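You operate a simulated robot arm through the tools that you are given. There is no shell and no other tool.

The job below is to be done with a simulated robot arm. You get a single attempt, and the scene is never put back.

Task
Rub-test the silver sample card under the gold weight: sled across and back.
Fine: card in the pocket of the rub board, weight left on the sled; once across and back is enough. Where these are worked on the way, their far stop is far enough and under half their travel is too little: blue sled.

Only the result counts: the job must be done as asked and must still hold three seconds after the hand-in. Knocking over, shifting, dropping, spilling or breaking anything else fails it.

Robot
A 7-joint arm with a two-finger parallel gripper, fixed in place. Base frame: the origin is on the floor under the middle of its stand, x ahead of it, y to its left, z up; the work surface is at about z = 0.82. Units: m, degrees, N and s.
With the tool pointing down near the work surface it reaches from about 0.28 to 0.64 m from the base axis. Its first joint turns from -166.0 to 166.0 degrees. Payload 1.57 kg.
The TCP is the grasp point between the finger pads, 0.03 m short of the fingertips. In the tool frame z runs along the fingers and y along their closing line. Largest opening 0.08 m; finger width 0.017, thickness 0.012; the body of the gripper, 0.04 by 0.082 m, starts 0.08 m behind the TCP.
Orientation is told as [roll, pitch, yaw] about the base's x, y, z axes, in that order, counted from this pose: with the fingers straight down and closing along the base's y, the tool's x points along the base's -x, its y along +y and its z along -z.

Tools
- The arm moves only by the tool play_rows. Its arguments are lists of equal length, an entry for each row: "xyz": the shift along the tool's x, y, z in m, a list of three; "dr": the turn, a rotation vector about the tool's x, y, z in degrees, a list of three; "hand": the finger opening in m, from 0 to 0.08. In form: {"xyz": [[dx, dy, dz], ...], "dr": [[wx, wy, wz], ...], "hand": [hand, ...]}. A call has 1 to 20 rows; each row is the pose to reach, as a shift and turn from the pose commanded when the call began, along the tool's axes at that moment. Rows are played at 5 a second. More than 0.05 m and 8.6 degrees between two rows, or a gripper value outside its range, and nothing of the call is played. Where a pose cannot be reached the arm comes as near as it can. A force on the tool above 40 N (or 10 N above the force at the start of the call, whichever is more), or a blocked arm, ends the call early, and 0.2 s more pass. The fingers move at their own pace (about 0.072 m/s each) and stop on an object; they squeeze with about 24 N. The grip force told is the motor's: it shows also when the fingers shut on nothing. Time passes only in rows, and 0.2 s behind the last, so rows that repeat a pose let the fingers close. The reply holds the time, the measured pose of the TCP, the force on the tool along the base axes, the opening and the grip force, in the units named above and with some noise, with the torque about the TCP (base axes, N m) and any sound that the robot's microphone picked up.
- Cameras (640 x 400 px; columns grow to the right, rows downward): "scene" is fixed at [0.211, -0.6437, 1.4079]; the picture's right is [0.93, -0.36, 0.00], its down [-0.22, -0.57, -0.79] and it looks along [0.29, 0.74, -0.61] (base axes); focal length 245 px, centre (320, 200). "wrist" rides on the gripper at [0.072, -0.007, -0.122] in the tool frame; the picture's right is [0.09, 1.00, 0.00], its down [-0.84, 0.08, -0.54] and it looks along [-0.54, 0.05, 0.84] (tool axes); focal length 238 px, centre (320, 200). There is no depth. A picture from a camera that has moved, and an enlarged one, comes with that camera's place and axes in the base frame and with its lens. The place of the scene camera against the robot may be out by one fixed shift of up to 0.025 m in any direction.
- grab_frame(camera): a new picture of that camera. No time passes.
- move_column(by): slides the trunk up (or, below 0, down) by that many m; the arm rides with it, the base frame stays. It gives what a move gives, with no picture.
- enlarge(camera, box): a new picture of the part [left, top, right, bottom] of that camera's present view, enlarged. No time passes.
- hand_in(): hands the job in; it is judged then, once.

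Places have to be worked out from the pictures, the camera data and where the tool is seen. Open the gripper and draw the arm clear of the work before you hand the job in, unless the task says otherwise.

The tools are called as name(argument=value, ...) on one line, values as JSON. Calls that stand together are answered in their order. play_rows: Moves the arm, as the interface text tells. Its arguments: {"type":"object","properties":{"xyz":{"type":"array","items":{"type":"array","items":{"type":"number"}}},"dr":{"type":"array","items":{"type":"array","items":{"type":"number"}}},"hand":{"type":"array","items":{"type":"number"}}},"required":["xyz","dr","hand"]} The other tools are called the same way: move_column (by) moves the trunk up or down; grab_frame (camera) takes a picture; enlarge (camera, box) takes an enlarged picture of a part of a camera's view; hand_in () hands the job in.

At the start:

```text
time_s: 0.0
eef_pos: [0.4288, -0.2473, 1.2053]
ee_rot: [0.0, 0.0, 0.0]
wrist_force: [0.2, -0.3, -0.3]
moment: [0.03, -0.02, -0.04]
opening: 0.0802
finger_force: 0.2
trunk travel left (down, up): [-0.575, 0.415]
```

scene: 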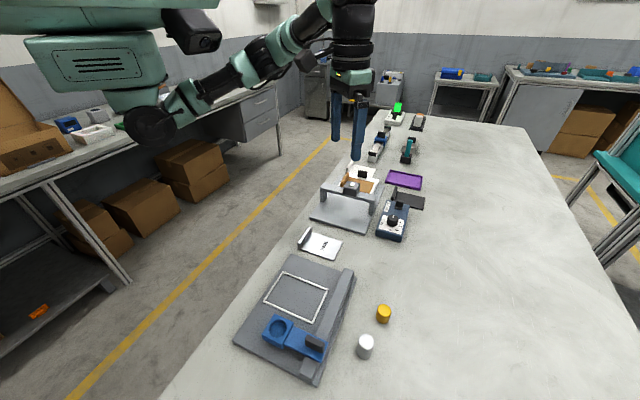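
wrist: 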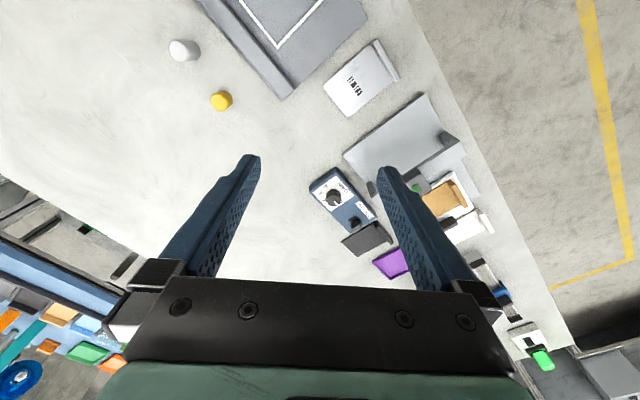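

The scene shows the rub board with the blue sled near, a silver/white card with a lip, and gold and white weights. I'll enlarge the relevant areas first.

enlarge(camera="scene", box=[220, 220, 420, 390])

enlarge(camera="scene", box=[290, 90, 450, 260])

enlarge(camera="wrist", box=[160, 0, 520, 280])

```text
2.35 times, centred on (320, 305) of scene
camera zoom: at [0.211, -0.6437, 1.4079], right [0.93, -0.36, 0.0], down [-0.22, -0.57, -0.79], along [0.29, 0.74, -0.61], focal length 576 px, centre (320, -47)
```

zoom: 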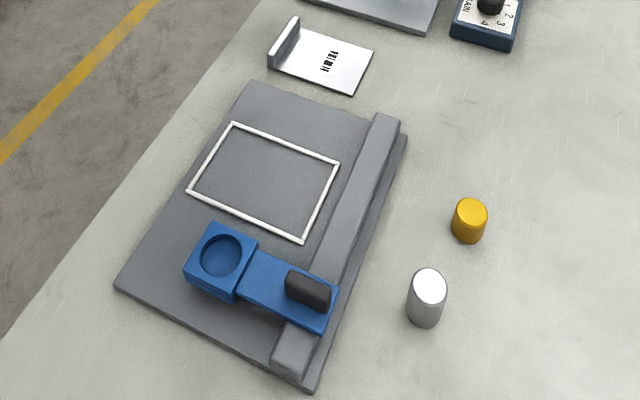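

```text
2.35 times, centred on (370, 175) of scene
camera zoom: at [0.211, -0.6437, 1.4079], right [0.93, -0.36, 0.0], down [-0.22, -0.57, -0.79], along [0.29, 0.74, -0.61], focal length 576 px, centre (202, 259)
```

zoom: 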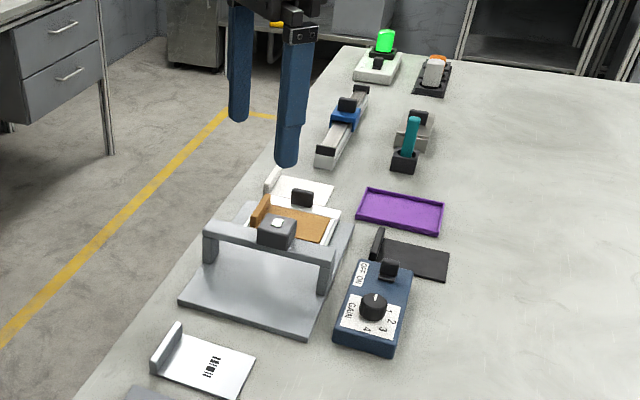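

```text
1.43 times, centred on (340, 140) of wrist
camera zoom: at [0.3567, -0.2536, 1.3278], right [-0.09, 1.0, 0.0], down [0.84, 0.08, 0.54], along [0.54, 0.05, -0.84], focal length 340 px, centre (291, 286)
```

zoom: 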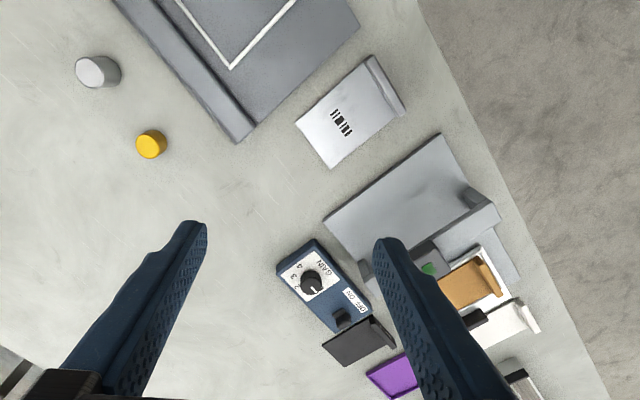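

The card near the board (with barcode) is around (0.41,-0.16), the board lies at about 45°, and the gold weight is about (0.46,-0.43). There is another whitish card by the gauge, so I check the colours before choosing.

enlarge(camera="wrist", box=[310, 20, 430, 130])

enlarge(camera="wrist", box=[380, 140, 560, 280])

enlarge(camera="scene", box=[310, 155, 410, 220])

enlarge(camera="scene", box=[280, 215, 380, 280])

enlarge(camera="scene", box=[225, 300, 345, 390])

```text
3.64 times, centred on (370, 75) of wrist
camera zoom: at [0.3567, -0.2536, 1.3278], right [-0.09, 1.0, 0.0], down [0.84, 0.08, 0.54], along [0.54, 0.05, -0.84], focal length 867 px, centre (138, 654)
```

zoom: 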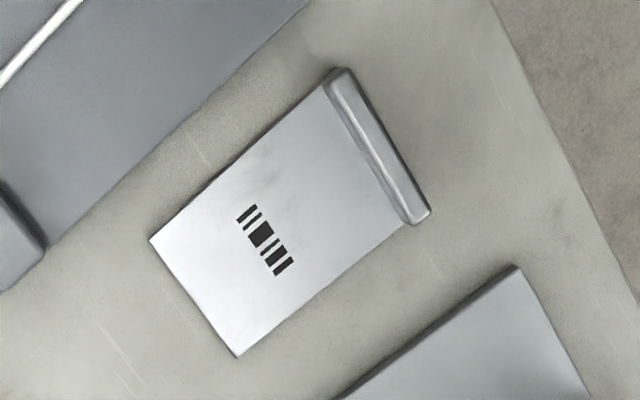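

```text
2.86 times, centred on (470, 210) of wrist
camera zoom: at [0.3567, -0.2536, 1.3278], right [-0.09, 1.0, 0.0], down [0.84, 0.08, 0.54], along [0.54, 0.05, -0.84], focal length 681 px, centre (-109, 171)
```

zoom: 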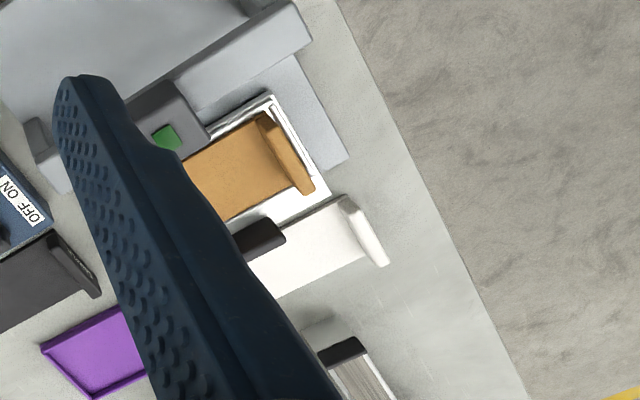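

```text
6.15 times, centred on (360, 188) of scene
camera zoom: at [0.211, -0.6437, 1.4079], right [0.93, -0.36, 0.0], down [-0.22, -0.57, -0.79], along [0.29, 0.74, -0.61], focal length 1506 px, centre (74, 277)
```

zoom: 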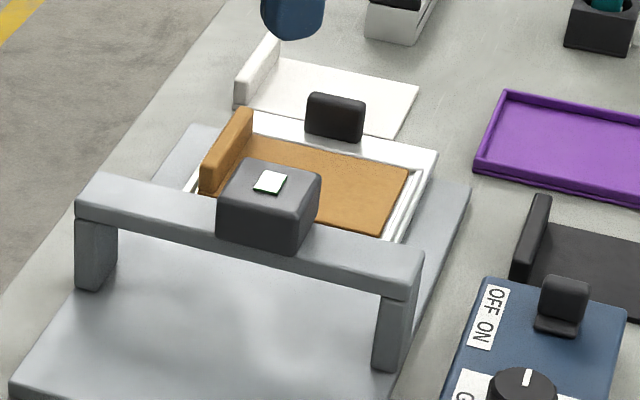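

```text
6.15 times, centred on (330, 248) of scene
camera zoom: at [0.211, -0.6437, 1.4079], right [0.93, -0.36, 0.0], down [-0.22, -0.57, -0.79], along [0.29, 0.74, -0.61], focal length 1506 px, centre (258, -92)
```

zoom: 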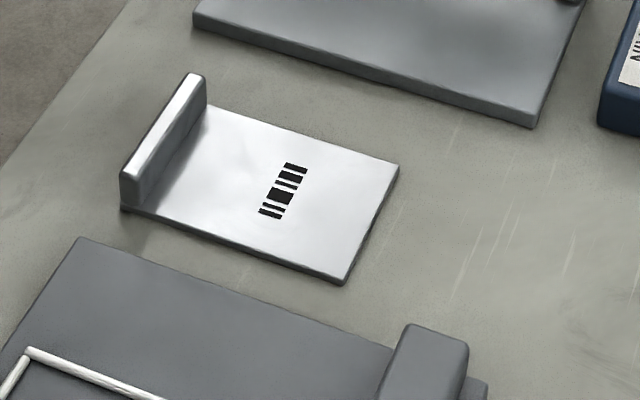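

```text
4.44 times, centred on (285, 345) of scene
camera zoom: at [0.211, -0.6437, 1.4079], right [0.93, -0.36, 0.0], down [-0.22, -0.57, -0.79], along [0.29, 0.74, -0.61], focal length 1087 px, centre (476, -444)
```

zoom: 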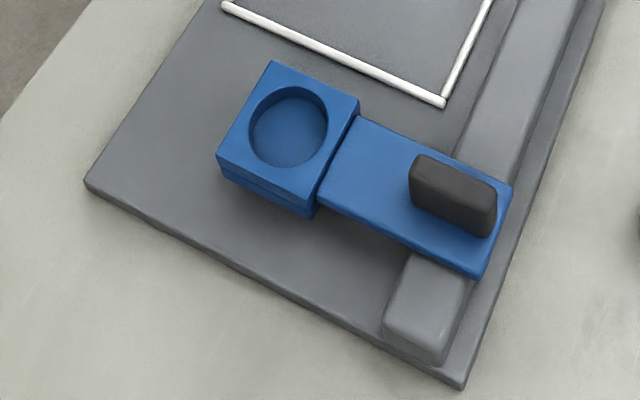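

The metallic card with the upright lip near the board is the silver one (the other is matt white). I judge its lip top to be at about (0.368,-0.138), running at ~43-45°; I move above it with the gripper yawed +45° and look again.

play_rows(xyz=[[0.01, 0.018, 0.034], [0.02, 0.036, 0.068], [0.03, 0.055, 0.102], [0.04, 0.073, 0.136], [0.05, 0.091, 0.17], [0.06, 0.109, 0.2], [0.06, 0.109, 0.2]], dr=[[0, 0, -7.5], [0, 0, -15], [0, 0, -22.5], [0, 0, -30], [0, 0, -37.5], [0, 0, -45], [0, 0, -45]], hand=[0.08, 0.08, 0.08, 0.08, 0.08, 0.08, 0.08])

grab_frame(camera="wrist")

grab_frame(camera="scene")

```text
time_s: 1.6
eef_pos: [0.3714, -0.1373, 1.0063]
ee_rot: [0.0, 0.1, 45.2]
wrist_force: [-0.1, -0.3, 0.1]
moment: [0.0, -0.01, -0.06]
opening: 0.0798
finger_force: 0.0
trunk travel left (down, up): [-0.575, 0.415]
```

```text
taken
camera wrist: at [0.3244, -0.192, 1.1284], right [-0.77, 0.64, 0.0], down [0.54, 0.65, 0.54], along [0.35, 0.42, -0.84], focal length 238 px, centre (320, 200)
```

wrist: 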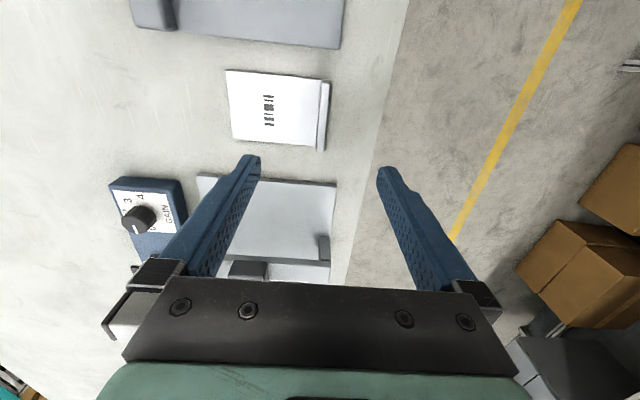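

```text
taken
```

scene: 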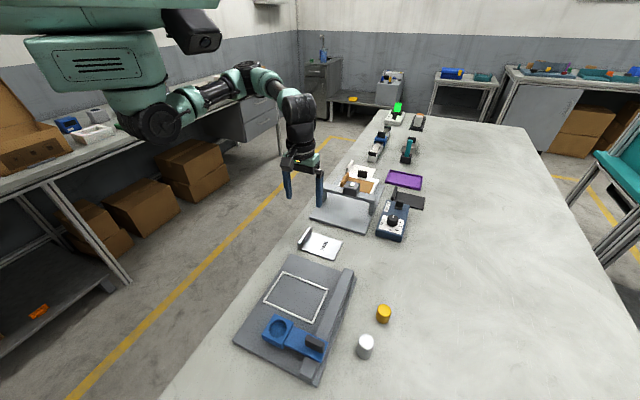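

The card's lip appears upright in the wrist picture, nearly aligned with the closing direction. I enlarge for exact placement.

enlarge(camera="wrist", box=[220, 55, 350, 165])

enlarge(camera="wrist", box=[100, 0, 400, 180])

```text
3.64 times, centred on (285, 110) of wrist
camera zoom: at [0.3244, -0.192, 1.1284], right [-0.77, 0.64, 0.0], down [0.54, 0.65, 0.54], along [0.35, 0.42, -0.84], focal length 867 px, centre (447, 527)
```

zoom: 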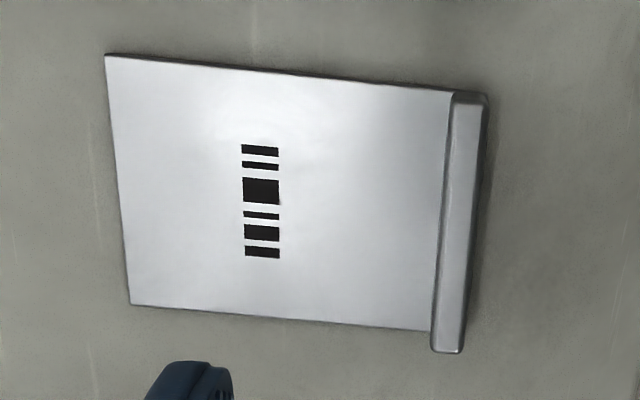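

```text
2.13 times, centred on (250, 90) of wrist
camera zoom: at [0.3244, -0.192, 1.1284], right [-0.77, 0.64, 0.0], down [0.54, 0.65, 0.54], along [0.35, 0.42, -0.84], focal length 508 px, centre (469, 435)
```

zoom: 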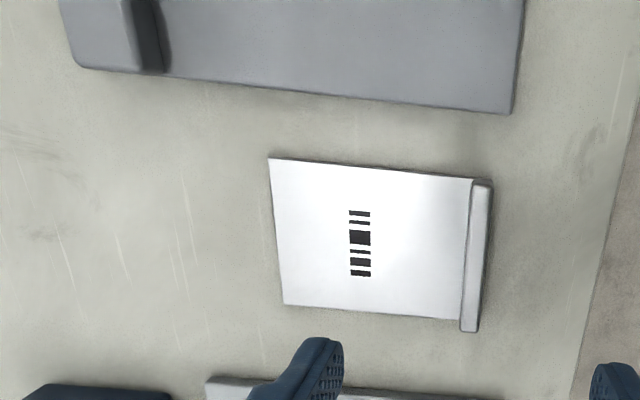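

The lip is aligned with the tool within a degree, offset about (+5.6, +3) mm in tool x/y. Before grasping I move over the board to measure the pocket and sled precisely.

play_rows(xyz=[[0.035, 0, 0], [0.07, 0, 0], [0.105, 0, 0], [0.14, 0, 0], [0.14, 0, 0]], dr=[[0, 0, 0], [0, 0, 0], [0, 0, 0], [0, 0, 0], [0, 0, 0]], hand=[0.08, 0.08, 0.08, 0.08, 0.08])

grab_frame(camera="wrist")

enlarge(camera="wrist", box=[130, 0, 390, 170])

```text
time_s: 2.8
eef_pos: [0.2711, -0.239, 1.0068]
ee_rot: [0.0, 0.0, 45.1]
wrist_force: [0.1, -0.1, -0.2]
moment: [-0.01, -0.03, 0.04]
opening: 0.0801
finger_force: 0.0
trunk travel left (down, up): [-0.575, 0.415]
```

```text
taken
camera wrist: at [0.2239, -0.2926, 1.1289], right [-0.77, 0.64, 0.0], down [0.54, 0.65, 0.54], along [0.35, 0.42, -0.84], focal length 238 px, centre (320, 200)
```

wrist: 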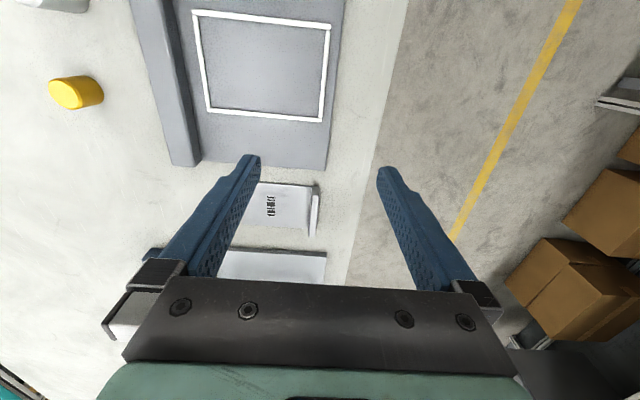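

```text
2.35 times, centred on (260, 85) of wrist
camera zoom: at [0.2239, -0.2926, 1.1289], right [-0.77, 0.64, 0.0], down [0.54, 0.65, 0.54], along [0.35, 0.42, -0.84], focal length 561 px, centre (461, 471)
```

zoom: 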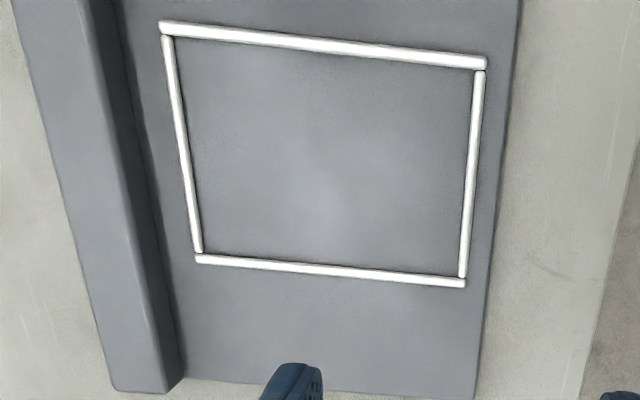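

Pocket is about 0.126 x 0.084 m inside, centred near (0.285,-0.314), parallel to the card (card ~0.118 x 0.079). Now I go back over the lip and descend to a checking height of about z=0.905.

play_rows(xyz=[[-0.035, 0.001, 0], [-0.07, 0.002, 0], [-0.105, 0.003, 0], [-0.139, 0.003, 0], [-0.139, 0.003, 0.035], [-0.139, 0.003, 0.07], [-0.139, 0.003, 0.1], [-0.139, 0.003, 0.1]], dr=[[0, 0, 0], [0, 0, 0], [0, 0, 0], [0, 0, 0], [0, 0, 0], [0, 0, 0], [0, 0, 0], [0, 0, 0]], hand=[0.08, 0.08, 0.08, 0.08, 0.08, 0.08, 0.06, 0.06])

grab_frame(camera="wrist")

enlarge(camera="scene", box=[270, 170, 390, 270])

```text
time_s: 4.6
eef_pos: [0.3635, -0.1366, 0.9081]
ee_rot: [0.0, 0.0, 45.0]
wrist_force: [-0.4, 0.5, 0.4]
moment: [-0.01, -0.03, -0.01]
opening: 0.0601
finger_force: 0.1
trunk travel left (down, up): [-0.575, 0.415]
```

```text
taken
camera wrist: at [0.3176, -0.1915, 1.0302], right [-0.77, 0.64, 0.0], down [0.54, 0.65, 0.54], along [0.35, 0.42, -0.84], focal length 238 px, centre (320, 200)
```

wrist: 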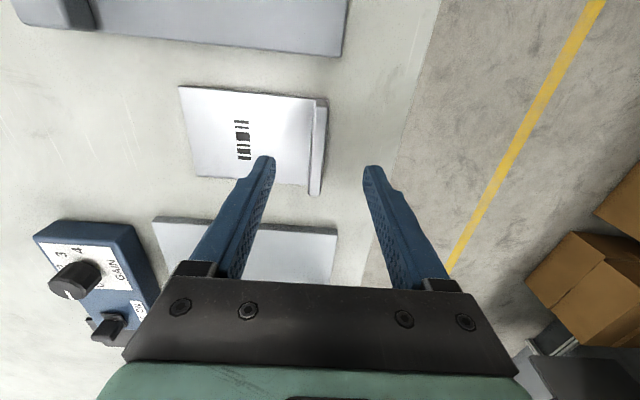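

```text
4.00 times, centred on (330, 220) of scene
camera zoom: at [0.211, -0.6437, 1.4079], right [0.93, -0.36, 0.0], down [-0.22, -0.57, -0.79], along [0.29, 0.74, -0.61], focal length 979 px, centre (280, 120)
```

zoom: 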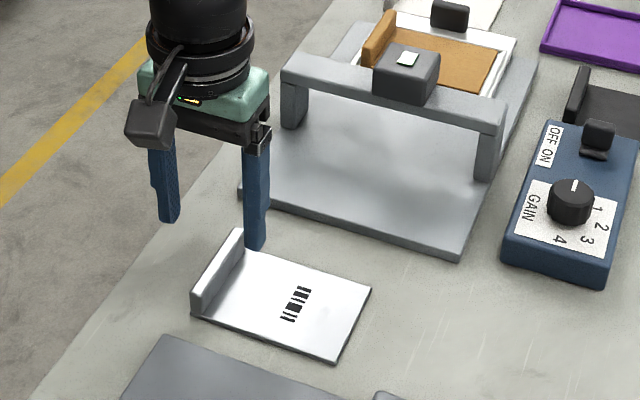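

enlarge(camera="wrist", box=[170, 70, 410, 220])

```text
2.67 times, centred on (290, 145) of wrist
camera zoom: at [0.3176, -0.1915, 1.0302], right [-0.77, 0.64, 0.0], down [0.54, 0.65, 0.54], along [0.35, 0.42, -0.84], focal length 636 px, centre (400, 347)
```

zoom: 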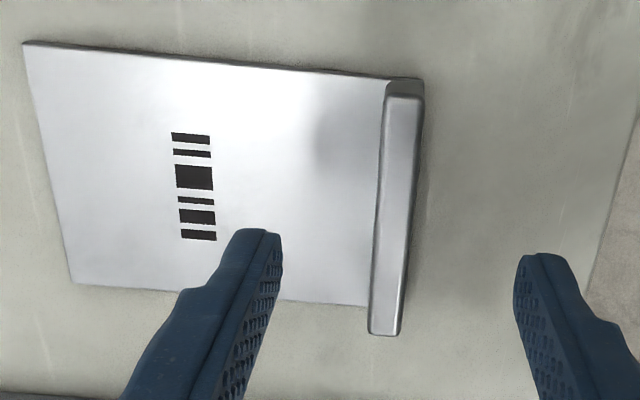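

Lip centre is about (-4,-2) mm from the TCP in tool x/y. I centre on it, descend to TCP z≈0.861 (fingertips ~0.831) and close on the lip.

play_rows(xyz=[[-0.004, -0.002, 0.015], [-0.004, -0.002, 0.032], [-0.004, -0.002, 0.047], [-0.004, -0.002, 0.047], [-0.004, -0.002, 0.047], [-0.004, -0.002, 0.047], [-0.004, -0.002, 0.047]], dr=[[0, 0, 0], [0, 0, 0], [0, 0, 0], [0, 0, 0], [0, 0, 0], [0, 0, 0], [0, 0, 0]], hand=[0.06, 0.06, 0.06, 0.03, 0.0, 0.0, 0.0])

grab_frame(camera="wrist")

enlarge(camera="scene", box=[270, 190, 390, 290])

```text
time_s: 6.2
eef_pos: [0.3704, -0.1346, 0.8604]
ee_rot: [-0.1, 0.1, 45.0]
wrist_force: [-0.2, -0.7, 0.3]
moment: [0.04, 0.01, 0.01]
opening: 0.0115
finger_force: 24.0
trunk travel left (down, up): [-0.575, 0.415]
```

```text
taken
camera wrist: at [0.3232, -0.1907, 0.9817], right [-0.77, 0.64, 0.0], down [0.54, 0.65, 0.54], along [0.35, 0.42, -0.84], focal length 238 px, centre (320, 200)
```

wrist: 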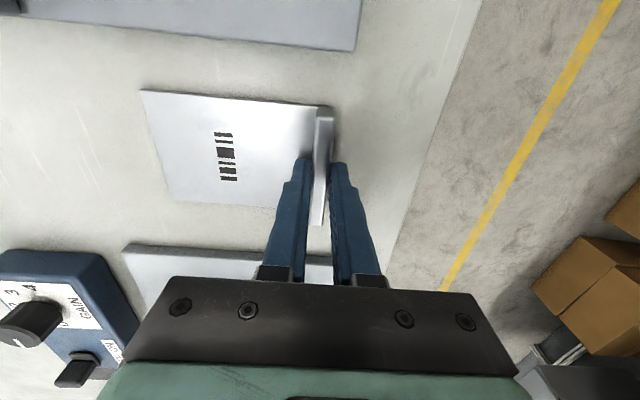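

```text
4.00 times, centred on (330, 240) of scene
camera zoom: at [0.211, -0.6437, 1.4079], right [0.93, -0.36, 0.0], down [-0.22, -0.57, -0.79], along [0.29, 0.74, -0.61], focal length 979 px, centre (280, 40)
```

zoom: 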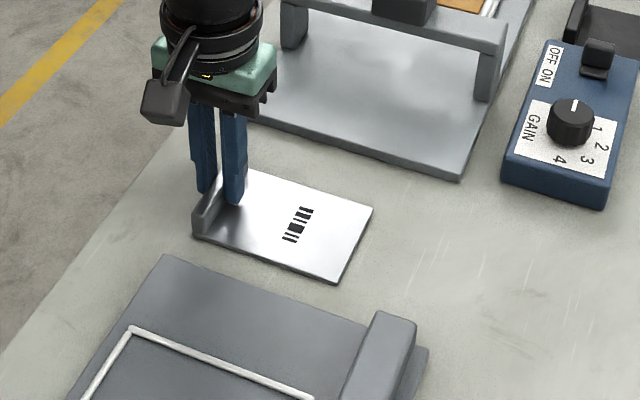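

The lip is gripped (opening 11.5 mm, 24 N). I lift 7 cm and carry the card by tool x +0.183, y -0.012 to hover above the pocket.

play_rows(xyz=[[0, 0, -0.02], [0, 0, -0.045], [0, 0, -0.07], [0.035, -0.003, -0.07], [0.07, -0.006, -0.07], [0.105, -0.009, -0.07], [0.14, -0.012, -0.07], [0.165, -0.012, -0.07], [0.183, -0.012, -0.07], [0.183, -0.012, -0.07], [0.183, -0.012, -0.07]], dr=[[0, 0, 0], [0, 0, 0], [0, 0, 0], [0, 0, 0], [0, 0, 0], [0, 0, 0], [0, 0, 0], [0, 0, 0], [0, 0, 0], [0, 0, 0], [0, 0, 0]], hand=[0, 0, 0, 0, 0, 0, 0, 0, 0, 0, 0])

grab_frame(camera="wrist")

enlarge(camera="scene", box=[220, 220, 380, 380])

```text
time_s: 8.6
eef_pos: [0.2475, -0.2736, 0.9286]
ee_rot: [0.0, 0.0, 45.0]
wrist_force: [0.7, 0.4, -0.2]
moment: [0.01, -0.01, 0.02]
opening: 0.0002
finger_force: 21.1
trunk travel left (down, up): [-0.575, 0.415]
```

```text
taken
camera wrist: at [0.202, -0.3287, 1.0509], right [-0.77, 0.64, 0.0], down [0.54, 0.65, 0.54], along [0.35, 0.42, -0.84], focal length 238 px, centre (320, 200)
```

wrist: 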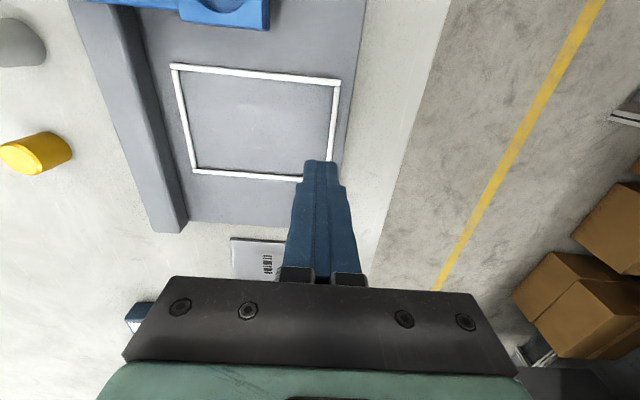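

```text
2.50 times, centred on (300, 300) of scene
camera zoom: at [0.211, -0.6437, 1.4079], right [0.93, -0.36, 0.0], down [-0.22, -0.57, -0.79], along [0.29, 0.74, -0.61], focal length 612 px, centre (370, -50)
```

zoom: 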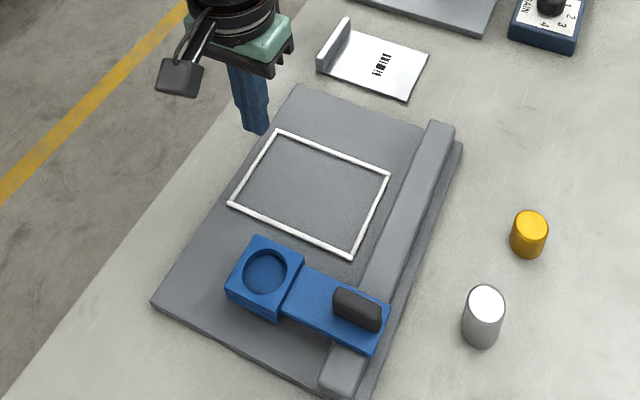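

The card slipped out of the grip on lifting (opening now 0) and lies where it was. I go back over the lip with the hand open to look at it before gripping deeper.

play_rows(xyz=[[-0.035, 0.003, 0], [-0.07, 0.006, 0], [-0.105, 0.009, 0], [-0.14, 0.012, 0], [-0.165, 0.012, 0], [-0.183, 0.012, 0], [-0.183, 0.012, 0]], dr=[[0, 0, 0], [0, 0, 0], [0, 0, 0], [0, 0, 0], [0, 0, 0], [0, 0, 0], [0, 0, 0]], hand=[0.02, 0.05, 0.06, 0.06, 0.06, 0.06, 0.06])

enlarge(camera="wrist", box=[170, 70, 410, 220])

enlarge(camera="scene", box=[280, 200, 380, 270])

```text
time_s: 10.2
eef_pos: [0.3706, -0.1365, 0.9309]
ee_rot: [0.1, 0.0, 44.9]
wrist_force: [0.6, -0.3, -0.4]
moment: [-0.01, -0.02, 0.03]
opening: 0.0599
finger_force: 0.0
trunk travel left (down, up): [-0.575, 0.415]
```

```text
2.67 times, centred on (290, 145) of wrist
camera zoom: at [0.3241, -0.1915, 1.0518], right [-0.77, 0.64, 0.0], down [0.54, 0.65, 0.54], along [0.35, 0.42, -0.84], focal length 636 px, centre (400, 347)
```

zoom: 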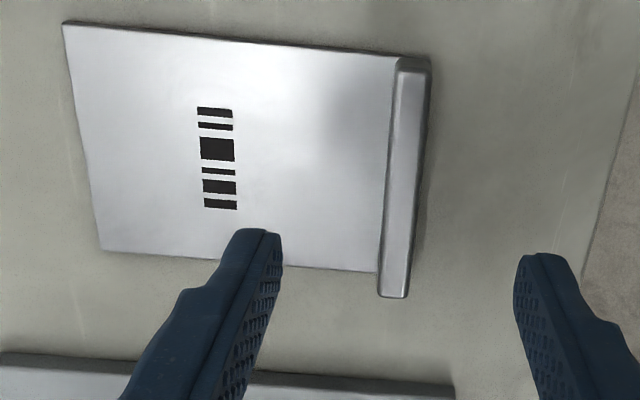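

```text
5.71 times, centred on (330, 235) of scene
camera zoom: at [0.211, -0.6437, 1.4079], right [0.93, -0.36, 0.0], down [-0.22, -0.57, -0.79], along [0.29, 0.74, -0.61], focal length 1398 px, centre (263, 0)
```

zoom: 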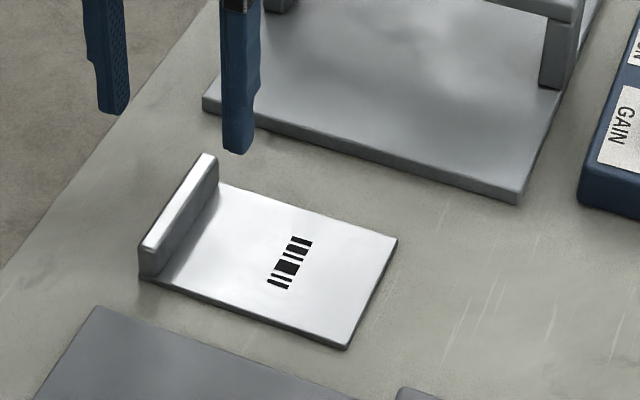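

The lip is centred under the TCP again, unmoved. I descend deeper in steps, watching for contact force before closing.

play_rows(xyz=[[0, 0, 0.02], [0, 0, 0.045], [0, 0, 0.065], [0, 0, 0.072], [0, 0, 0.072]], dr=[[0, 0, 0], [0, 0, 0], [0, 0, 0], [0, 0, 0], [0, 0, 0]], hand=[0.05, 0.04, 0.04, 0.04, 0.04])

enlarge(camera="scene", box=[280, 200, 380, 270])

enlarge(camera="wrist", box=[220, 80, 420, 240])

```text
time_s: 11.4
eef_pos: [0.3704, -0.1355, 0.8564]
ee_rot: [0.1, 0.1, 45.0]
wrist_force: [-0.5, -1.7, 0.8]
moment: [0.05, -0.02, -0.04]
opening: 0.0399
finger_force: 0.0
trunk travel left (down, up): [-0.575, 0.415]
```

```text
5.71 times, centred on (330, 235) of scene
camera zoom: at [0.211, -0.6437, 1.4079], right [0.93, -0.36, 0.0], down [-0.22, -0.57, -0.79], along [0.29, 0.74, -0.61], focal length 1398 px, centre (263, 0)
```

zoom: 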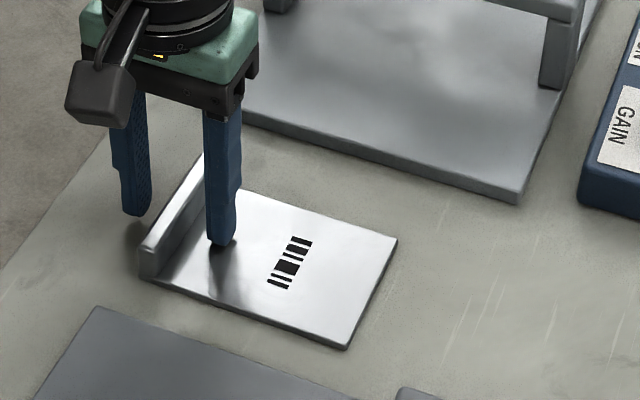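

```text
2.50 times, centred on (320, 160) of wrist
camera zoom: at [0.3237, -0.1898, 0.9781], right [-0.77, 0.64, 0.0], down [0.54, 0.65, 0.54], along [0.35, 0.42, -0.84], focal length 596 px, centre (320, 300)
```

zoom: 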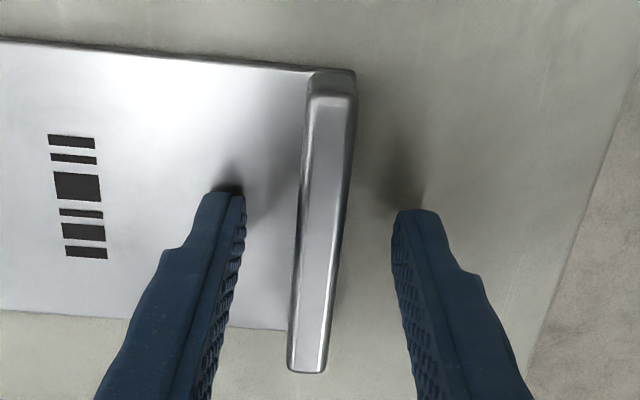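

Fingertips are just above the card with no contact yet. I go 2 mm lower, close, hold longer, then lift slowly by 15 mm only.

play_rows(xyz=[[0, 0, 0.002], [0, 0, 0.002], [0, 0, 0.002], [0, 0, 0.002], [0, 0, 0.002], [0, 0, 0.002]], dr=[[0, 0, 0], [0, 0, 0], [0, 0, 0], [0, 0, 0], [0, 0, 0], [0, 0, 0]], hand=[0.04, 0.02, 0.0, 0.0, 0.0, 0.0])

enlarge(camera="wrist", box=[220, 80, 420, 240])

```text
time_s: 12.8
eef_pos: [0.3693, -0.1353, 0.8548]
ee_rot: [0.0, 0.0, 45.0]
wrist_force: [-1.6, 2.0, 11.8]
moment: [0.0, 0.03, -0.02]
opening: 0.0115
finger_force: 23.8
trunk travel left (down, up): [-0.575, 0.415]
```

```text
2.50 times, centred on (320, 160) of wrist
camera zoom: at [0.323, -0.19, 0.9769], right [-0.77, 0.64, 0.0], down [0.54, 0.65, 0.54], along [0.35, 0.42, -0.84], focal length 596 px, centre (320, 300)
```

zoom: 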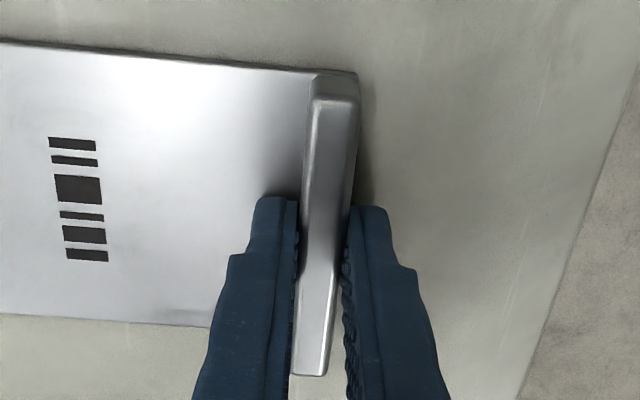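

Inner finger lightly touches the card (11.8 N) and the lip is gripped deeper. I lift slowly by 20 mm and check.

play_rows(xyz=[[0, 0, -0.002], [0, 0, -0.004], [0, 0, -0.007], [0, 0, -0.011], [0, 0, -0.016], [0, 0, -0.02], [0, 0, -0.02]], dr=[[0, 0, 0], [0, 0, 0], [0, 0, 0], [0, 0, 0], [0, 0, 0], [0, 0, 0], [0, 0, 0]], hand=[0, 0, 0, 0, 0, 0, 0])

enlarge(camera="scene", box=[280, 200, 380, 270])

enlarge(camera="wrist", box=[140, 60, 420, 240])

```text
time_s: 14.4
eef_pos: [0.3704, -0.1377, 0.8753]
ee_rot: [-0.1, -0.1, 45.1]
wrist_force: [0.2, 0.7, -1.5]
moment: [0.01, 0.03, -0.01]
opening: 0.0116
finger_force: 23.9
trunk travel left (down, up): [-0.575, 0.415]
```

```text
5.71 times, centred on (330, 235) of scene
camera zoom: at [0.211, -0.6437, 1.4079], right [0.93, -0.36, 0.0], down [-0.22, -0.57, -0.79], along [0.29, 0.74, -0.61], focal length 1398 px, centre (263, 0)
```

zoom: 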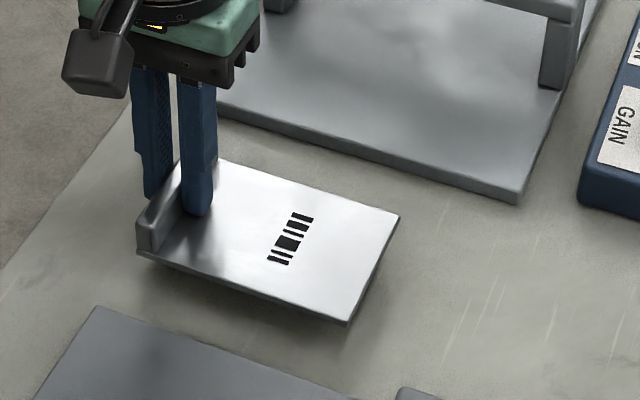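

```text
2.22 times, centred on (280, 150) of wrist
camera zoom: at [0.3237, -0.1913, 0.997], right [-0.77, 0.64, 0.0], down [0.54, 0.65, 0.54], along [0.35, 0.42, -0.84], focal length 530 px, centre (409, 311)
```

zoom: 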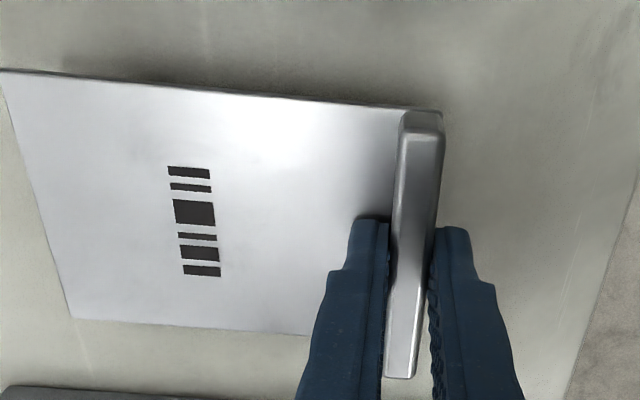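

The card is now lifted securely and level. I raise it further and carry it slowly by tool x +0.1853, y -0.0122 to above the pocket.

play_rows(xyz=[[0, 0, -0.008], [0, 0, -0.018], [0, 0, -0.028], [0.01, -0.002, -0.032], [0.03, -0.004, -0.032], [0.052, -0.006, -0.032], [0.075, -0.008, -0.032], [0.098, -0.01, -0.032], [0.121, -0.0122, -0.032], [0.144, -0.0122, -0.032], [0.164, -0.0122, -0.032], [0.178, -0.0122, -0.032], [0.1853, -0.0122, -0.032], [0.1853, -0.0122, -0.032], [0.1853, -0.0122, -0.032]], dr=[[0, 0, 0], [0, 0, 0], [0, 0, 0], [0, 0, 0], [0, 0, 0], [0, 0, 0], [0, 0, 0], [0, 0, 0], [0, 0, 0], [0, 0, 0], [0, 0, 0], [0, 0, 0], [0, 0, 0], [0, 0, 0], [0, 0, 0]], hand=[0, 0, 0, 0, 0, 0, 0, 0, 0, 0, 0, 0, 0, 0, 0])

grab_frame(camera="wrist")

enlarge(camera="scene", box=[220, 230, 380, 380])

```text
time_s: 17.6
eef_pos: [0.2481, -0.2757, 0.9066]
ee_rot: [0.0, 0.0, 44.9]
wrist_force: [0.1, -0.7, -0.8]
moment: [0.05, 0.05, 0.01]
opening: 0.0114
finger_force: 24.2
trunk travel left (down, up): [-0.575, 0.415]
```

```text
taken
camera wrist: at [0.2012, -0.3305, 1.0283], right [-0.77, 0.64, 0.0], down [0.54, 0.65, 0.54], along [0.35, 0.42, -0.84], focal length 238 px, centre (320, 200)
```

wrist: 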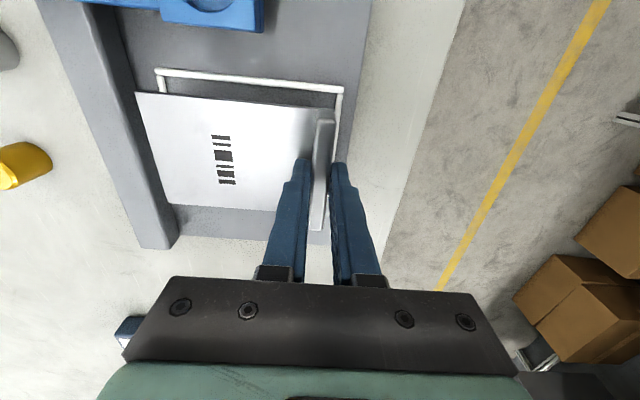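

```text
2.67 times, centred on (300, 305) of scene
camera zoom: at [0.211, -0.6437, 1.4079], right [0.93, -0.36, 0.0], down [-0.22, -0.57, -0.79], along [0.29, 0.74, -0.61], focal length 652 px, centre (373, -80)
```

zoom: 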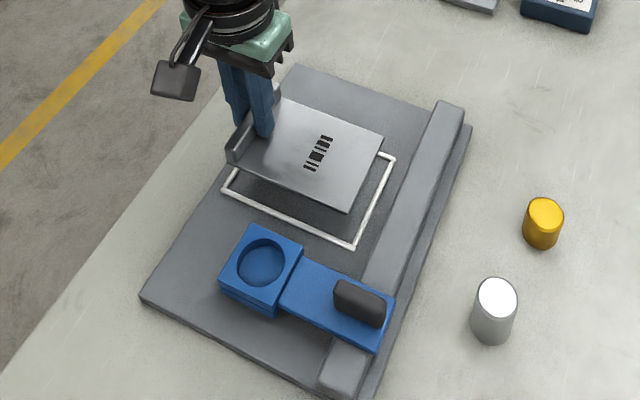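

The card hangs centred over the pocket by my figures. I lower about 22 mm and compare it with the rim before the final descent.

play_rows(xyz=[[0, 0, 0.007], [0, 0, 0.015], [0, 0, 0.022], [0, 0, 0.022]], dr=[[0, 0, 0], [0, 0, 0], [0, 0, 0], [0, 0, 0]], hand=[0, 0, 0, 0])

enlarge(camera="wrist", box=[100, 40, 400, 240])

enlarge(camera="scene", box=[250, 240, 350, 320])

```text
time_s: 18.6
eef_pos: [0.2481, -0.2762, 0.8859]
ee_rot: [0.1, 0.0, 45.1]
wrist_force: [0.0, -0.2, -1.7]
moment: [0.02, 0.05, 0.02]
opening: 0.0116
finger_force: 23.9
trunk travel left (down, up): [-0.575, 0.415]
```

```text
2.00 times, centred on (250, 140) of wrist
camera zoom: at [0.2015, -0.33, 1.0068], right [-0.77, 0.64, 0.0], down [0.54, 0.65, 0.54], along [0.35, 0.42, -0.84], focal length 477 px, centre (460, 320)
```

zoom: 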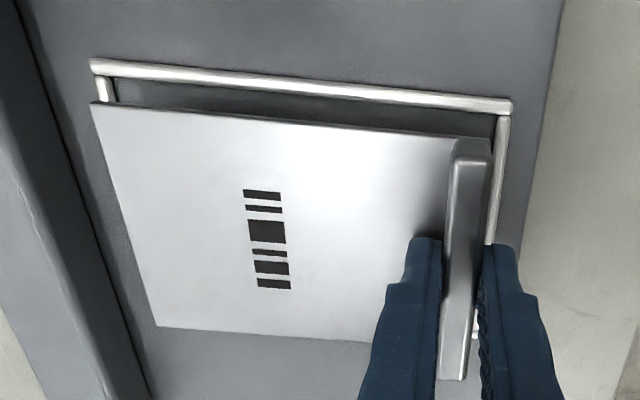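

```text
5.00 times, centred on (300, 280) of scene
camera zoom: at [0.211, -0.6437, 1.4079], right [0.93, -0.36, 0.0], down [-0.22, -0.57, -0.79], along [0.29, 0.74, -0.61], focal length 1223 px, centre (420, -200)
```

zoom: 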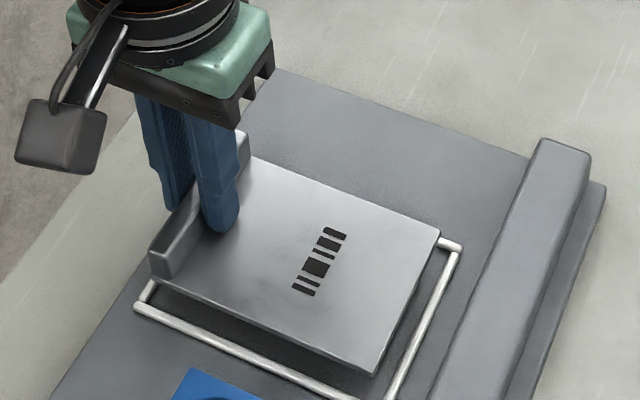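

Both views agree the card is inside the rim outline, slightly tight on the lip side. I nudge about 0.8 mm in tool +x and -y and lower in small steps, stopping on contact force.

play_rows(xyz=[[0.0008, -0.0008, 0.003], [0.0008, -0.0008, 0.006], [0.0008, -0.0008, 0.009], [0.0008, -0.0008, 0.011], [0.0008, -0.0008, 0.011]], dr=[[0, 0, 0], [0, 0, 0], [0, 0, 0], [0, 0, 0], [0, 0, 0]], hand=[0, 0, 0, 0, 0])

enlarge(camera="wrist", box=[100, 40, 400, 240])

enlarge(camera="scene", box=[250, 250, 350, 330])

```text
time_s: 19.8
eef_pos: [0.2489, -0.2776, 0.8745]
ee_rot: [0.0, 0.0, 44.9]
wrist_force: [-0.1, 0.5, -1.4]
moment: [0.04, 0.07, 0.0]
opening: 0.0115
finger_force: 24.7
trunk travel left (down, up): [-0.575, 0.415]
```

```text
2.00 times, centred on (250, 140) of wrist
camera zoom: at [0.2017, -0.3315, 0.9963], right [-0.77, 0.64, 0.0], down [0.54, 0.65, 0.54], along [0.35, 0.42, -0.84], focal length 477 px, centre (460, 320)
```

zoom: 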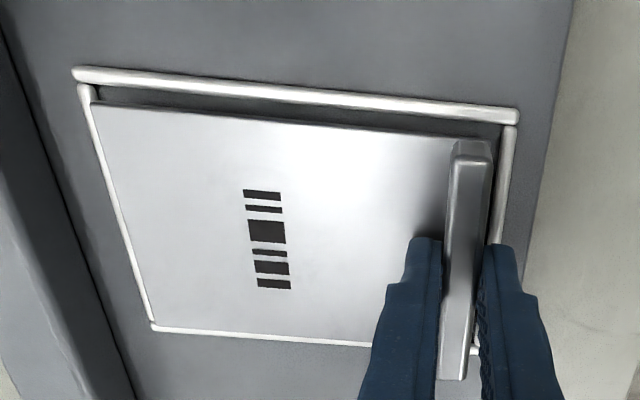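

```text
5.00 times, centred on (300, 290) of scene
camera zoom: at [0.211, -0.6437, 1.4079], right [0.93, -0.36, 0.0], down [-0.22, -0.57, -0.79], along [0.29, 0.74, -0.61], focal length 1223 px, centre (420, -250)
```

zoom: 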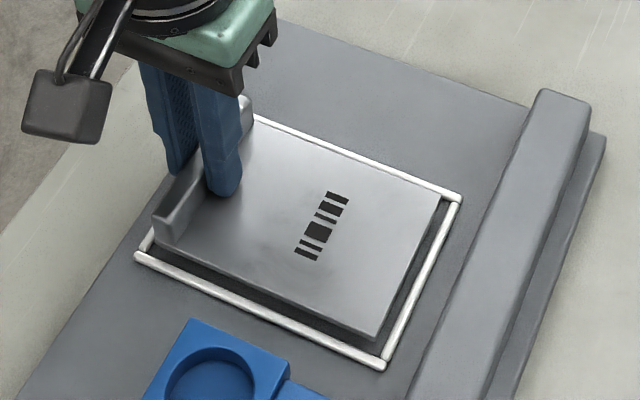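

The card is about 5 mm above the rim. I enlarge both ends to measure clearances before the last drop.

enlarge(camera="wrist", box=[125, 60, 195, 110])

enlarge(camera="wrist", box=[300, 80, 370, 130])

enlarge(camera="wrist", box=[155, 180, 225, 230])

enlarge(camera="scene", box=[270, 275, 350, 330])

```text
8.00 times, centred on (160, 85) of wrist
camera zoom: at [0.2017, -0.3315, 0.9963], right [-0.77, 0.64, 0.0], down [0.54, 0.65, 0.54], along [0.35, 0.42, -0.84], focal length 1907 px, centre (1600, 1120)
```

zoom: 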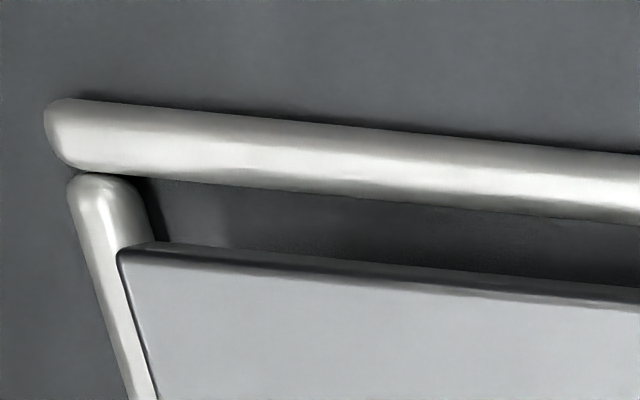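

```text
8.00 times, centred on (335, 105) of wrist
camera zoom: at [0.2017, -0.3315, 0.9963], right [-0.77, 0.64, 0.0], down [0.54, 0.65, 0.54], along [0.35, 0.42, -0.84], focal length 1907 px, centre (200, 960)
```

zoom: 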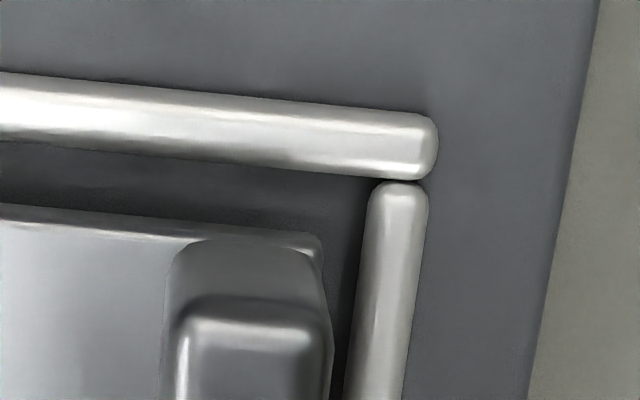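

```text
8.00 times, centred on (190, 205) of wrist
camera zoom: at [0.2017, -0.3315, 0.9963], right [-0.77, 0.64, 0.0], down [0.54, 0.65, 0.54], along [0.35, 0.42, -0.84], focal length 1907 px, centre (1360, 160)
```

zoom: 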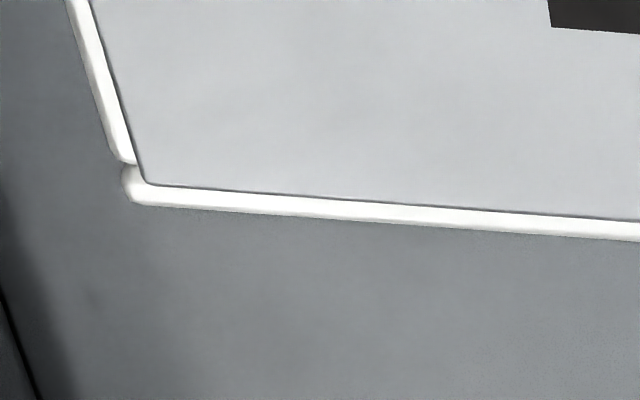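

```text
7.27 times, centred on (310, 302) of scene
camera zoom: at [0.211, -0.6437, 1.4079], right [0.93, -0.36, 0.0], down [-0.22, -0.57, -0.79], along [0.29, 0.74, -0.61], focal length 1779 px, centre (393, -546)
```

zoom: 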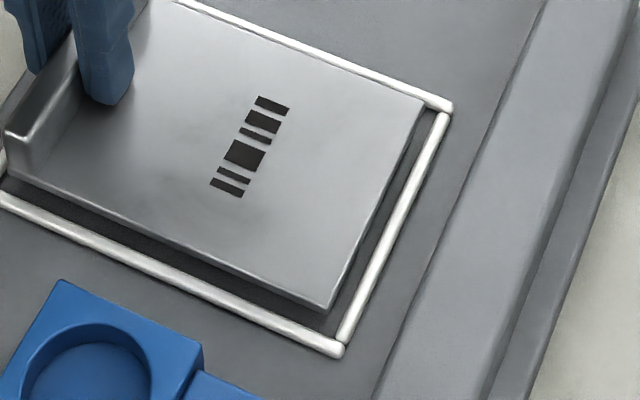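

Detailed views give roughly 4 mm clearance on all sides, so the card is well centred. I lower 5 mm and read the force.

play_rows(xyz=[[0, 0, 0.002], [0, 0, 0.004], [0, 0, 0.005], [0, 0, 0.005]], dr=[[0, 0, 0], [0, 0, 0], [0, 0, 0], [0, 0, 0]], hand=[0, 0, 0, 0])

enlarge(camera="wrist", box=[100, 40, 400, 240])

enlarge(camera="scene", box=[250, 250, 350, 330])

```text
time_s: 20.8
eef_pos: [0.2482, -0.2769, 0.8699]
ee_rot: [0.0, 0.1, 45.0]
wrist_force: [-0.8, 0.1, -0.7]
moment: [0.04, 0.07, -0.04]
opening: 0.0116
finger_force: 24.6
trunk travel left (down, up): [-0.575, 0.415]
```

```text
2.00 times, centred on (250, 140) of wrist
camera zoom: at [0.2015, -0.3314, 0.9909], right [-0.77, 0.64, 0.0], down [0.54, 0.65, 0.54], along [0.35, 0.42, -0.84], focal length 477 px, centre (460, 320)
```

zoom: 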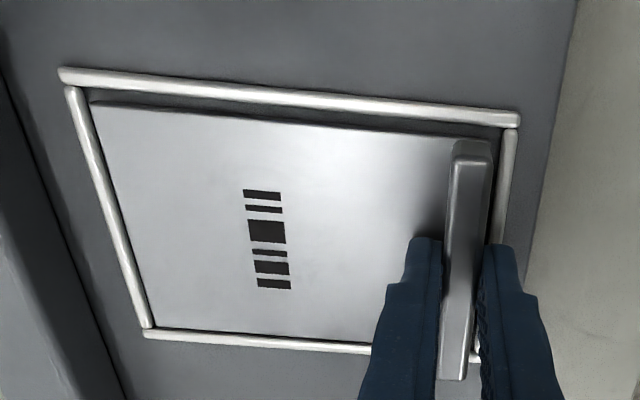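

```text
5.00 times, centred on (300, 290) of scene
camera zoom: at [0.211, -0.6437, 1.4079], right [0.93, -0.36, 0.0], down [-0.22, -0.57, -0.79], along [0.29, 0.74, -0.61], focal length 1223 px, centre (420, -250)
```

zoom: 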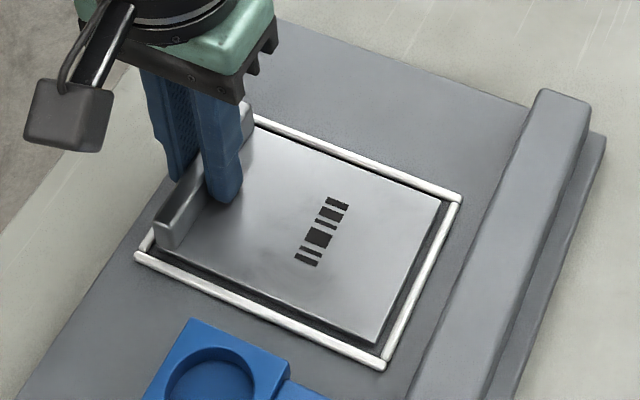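

Still free and neatly inside the rim. Lowering a further 3 mm.

play_rows(xyz=[[0, 0, 0.0015], [0, 0, 0.003], [0, 0, 0.003]], dr=[[0, 0, 0], [0, 0, 0], [0, 0, 0]], hand=[0, 0, 0])

enlarge(camera="wrist", box=[100, 40, 400, 240])

```text
time_s: 21.6
eef_pos: [0.2481, -0.2763, 0.8669]
ee_rot: [-0.1, 0.0, 45.0]
wrist_force: [2.1, 1.2, 10.4]
moment: [0.12, -0.1, -0.01]
opening: 0.0114
finger_force: 24.5
trunk travel left (down, up): [-0.575, 0.415]
```

```text
2.00 times, centred on (250, 140) of wrist
camera zoom: at [0.2012, -0.3314, 0.9889], right [-0.77, 0.64, 0.0], down [0.54, 0.65, 0.54], along [0.35, 0.42, -0.84], focal length 477 px, centre (460, 320)
```

zoom: 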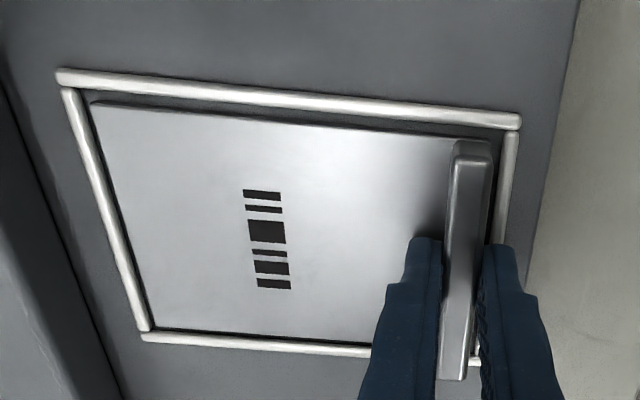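

Contact at about 10 N with gaps visible all round: the card is on the pocket floor. I release gently with a small opening and rise.

play_rows(xyz=[[0, 0, -0.001], [0, 0, -0.001], [0, 0, -0.001], [0, 0, -0.015], [0, 0, -0.035], [0, 0, -0.06], [0, 0, -0.09], [0, 0, -0.09]], dr=[[0, 0, 0], [0, 0, 0], [0, 0, 0], [0, 0, 0], [0, 0, 0], [0, 0, 0], [0, 0, 0], [0, 0, 0]], hand=[0.02, 0.03, 0.03, 0.03, 0.03, 0.03, 0.06, 0.06])

enlarge(camera="wrist", box=[100, 0, 400, 200])

enlarge(camera="scene", box=[230, 250, 350, 390])

```text
time_s: 23.4
eef_pos: [0.249, -0.2777, 0.9566]
ee_rot: [0.0, 0.0, 45.1]
wrist_force: [-0.2, 0.2, -0.1]
moment: [-0.03, 0.01, -0.01]
opening: 0.06
finger_force: 0.1
trunk travel left (down, up): [-0.575, 0.415]
```

```text
2.00 times, centred on (250, 100) of wrist
camera zoom: at [0.202, -0.3322, 1.0788], right [-0.77, 0.64, 0.0], down [0.54, 0.65, 0.54], along [0.35, 0.42, -0.84], focal length 477 px, centre (460, 400)
```

zoom: 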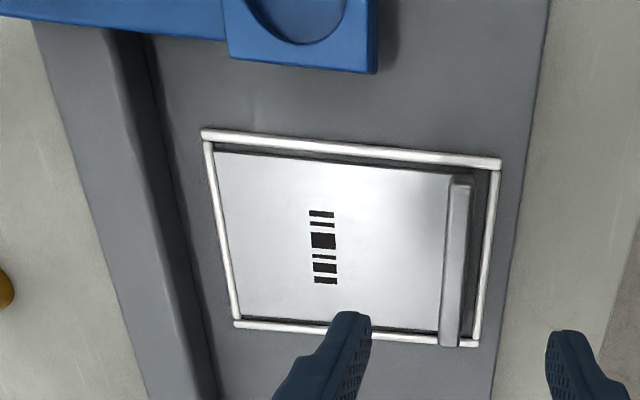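

```text
2.86 times, centred on (290, 320) of scene
camera zoom: at [0.211, -0.6437, 1.4079], right [0.93, -0.36, 0.0], down [-0.22, -0.57, -0.79], along [0.29, 0.74, -0.61], focal length 699 px, centre (406, -143)
```

zoom: 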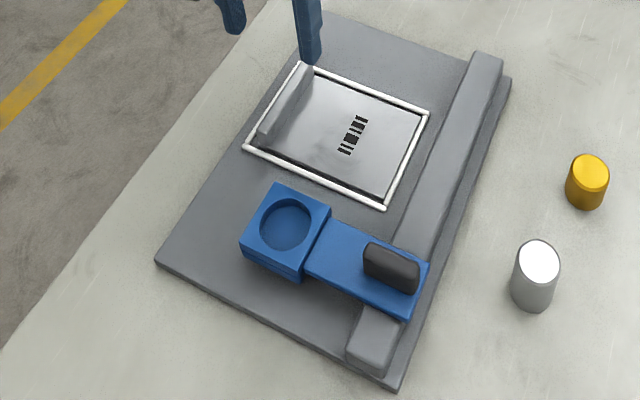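

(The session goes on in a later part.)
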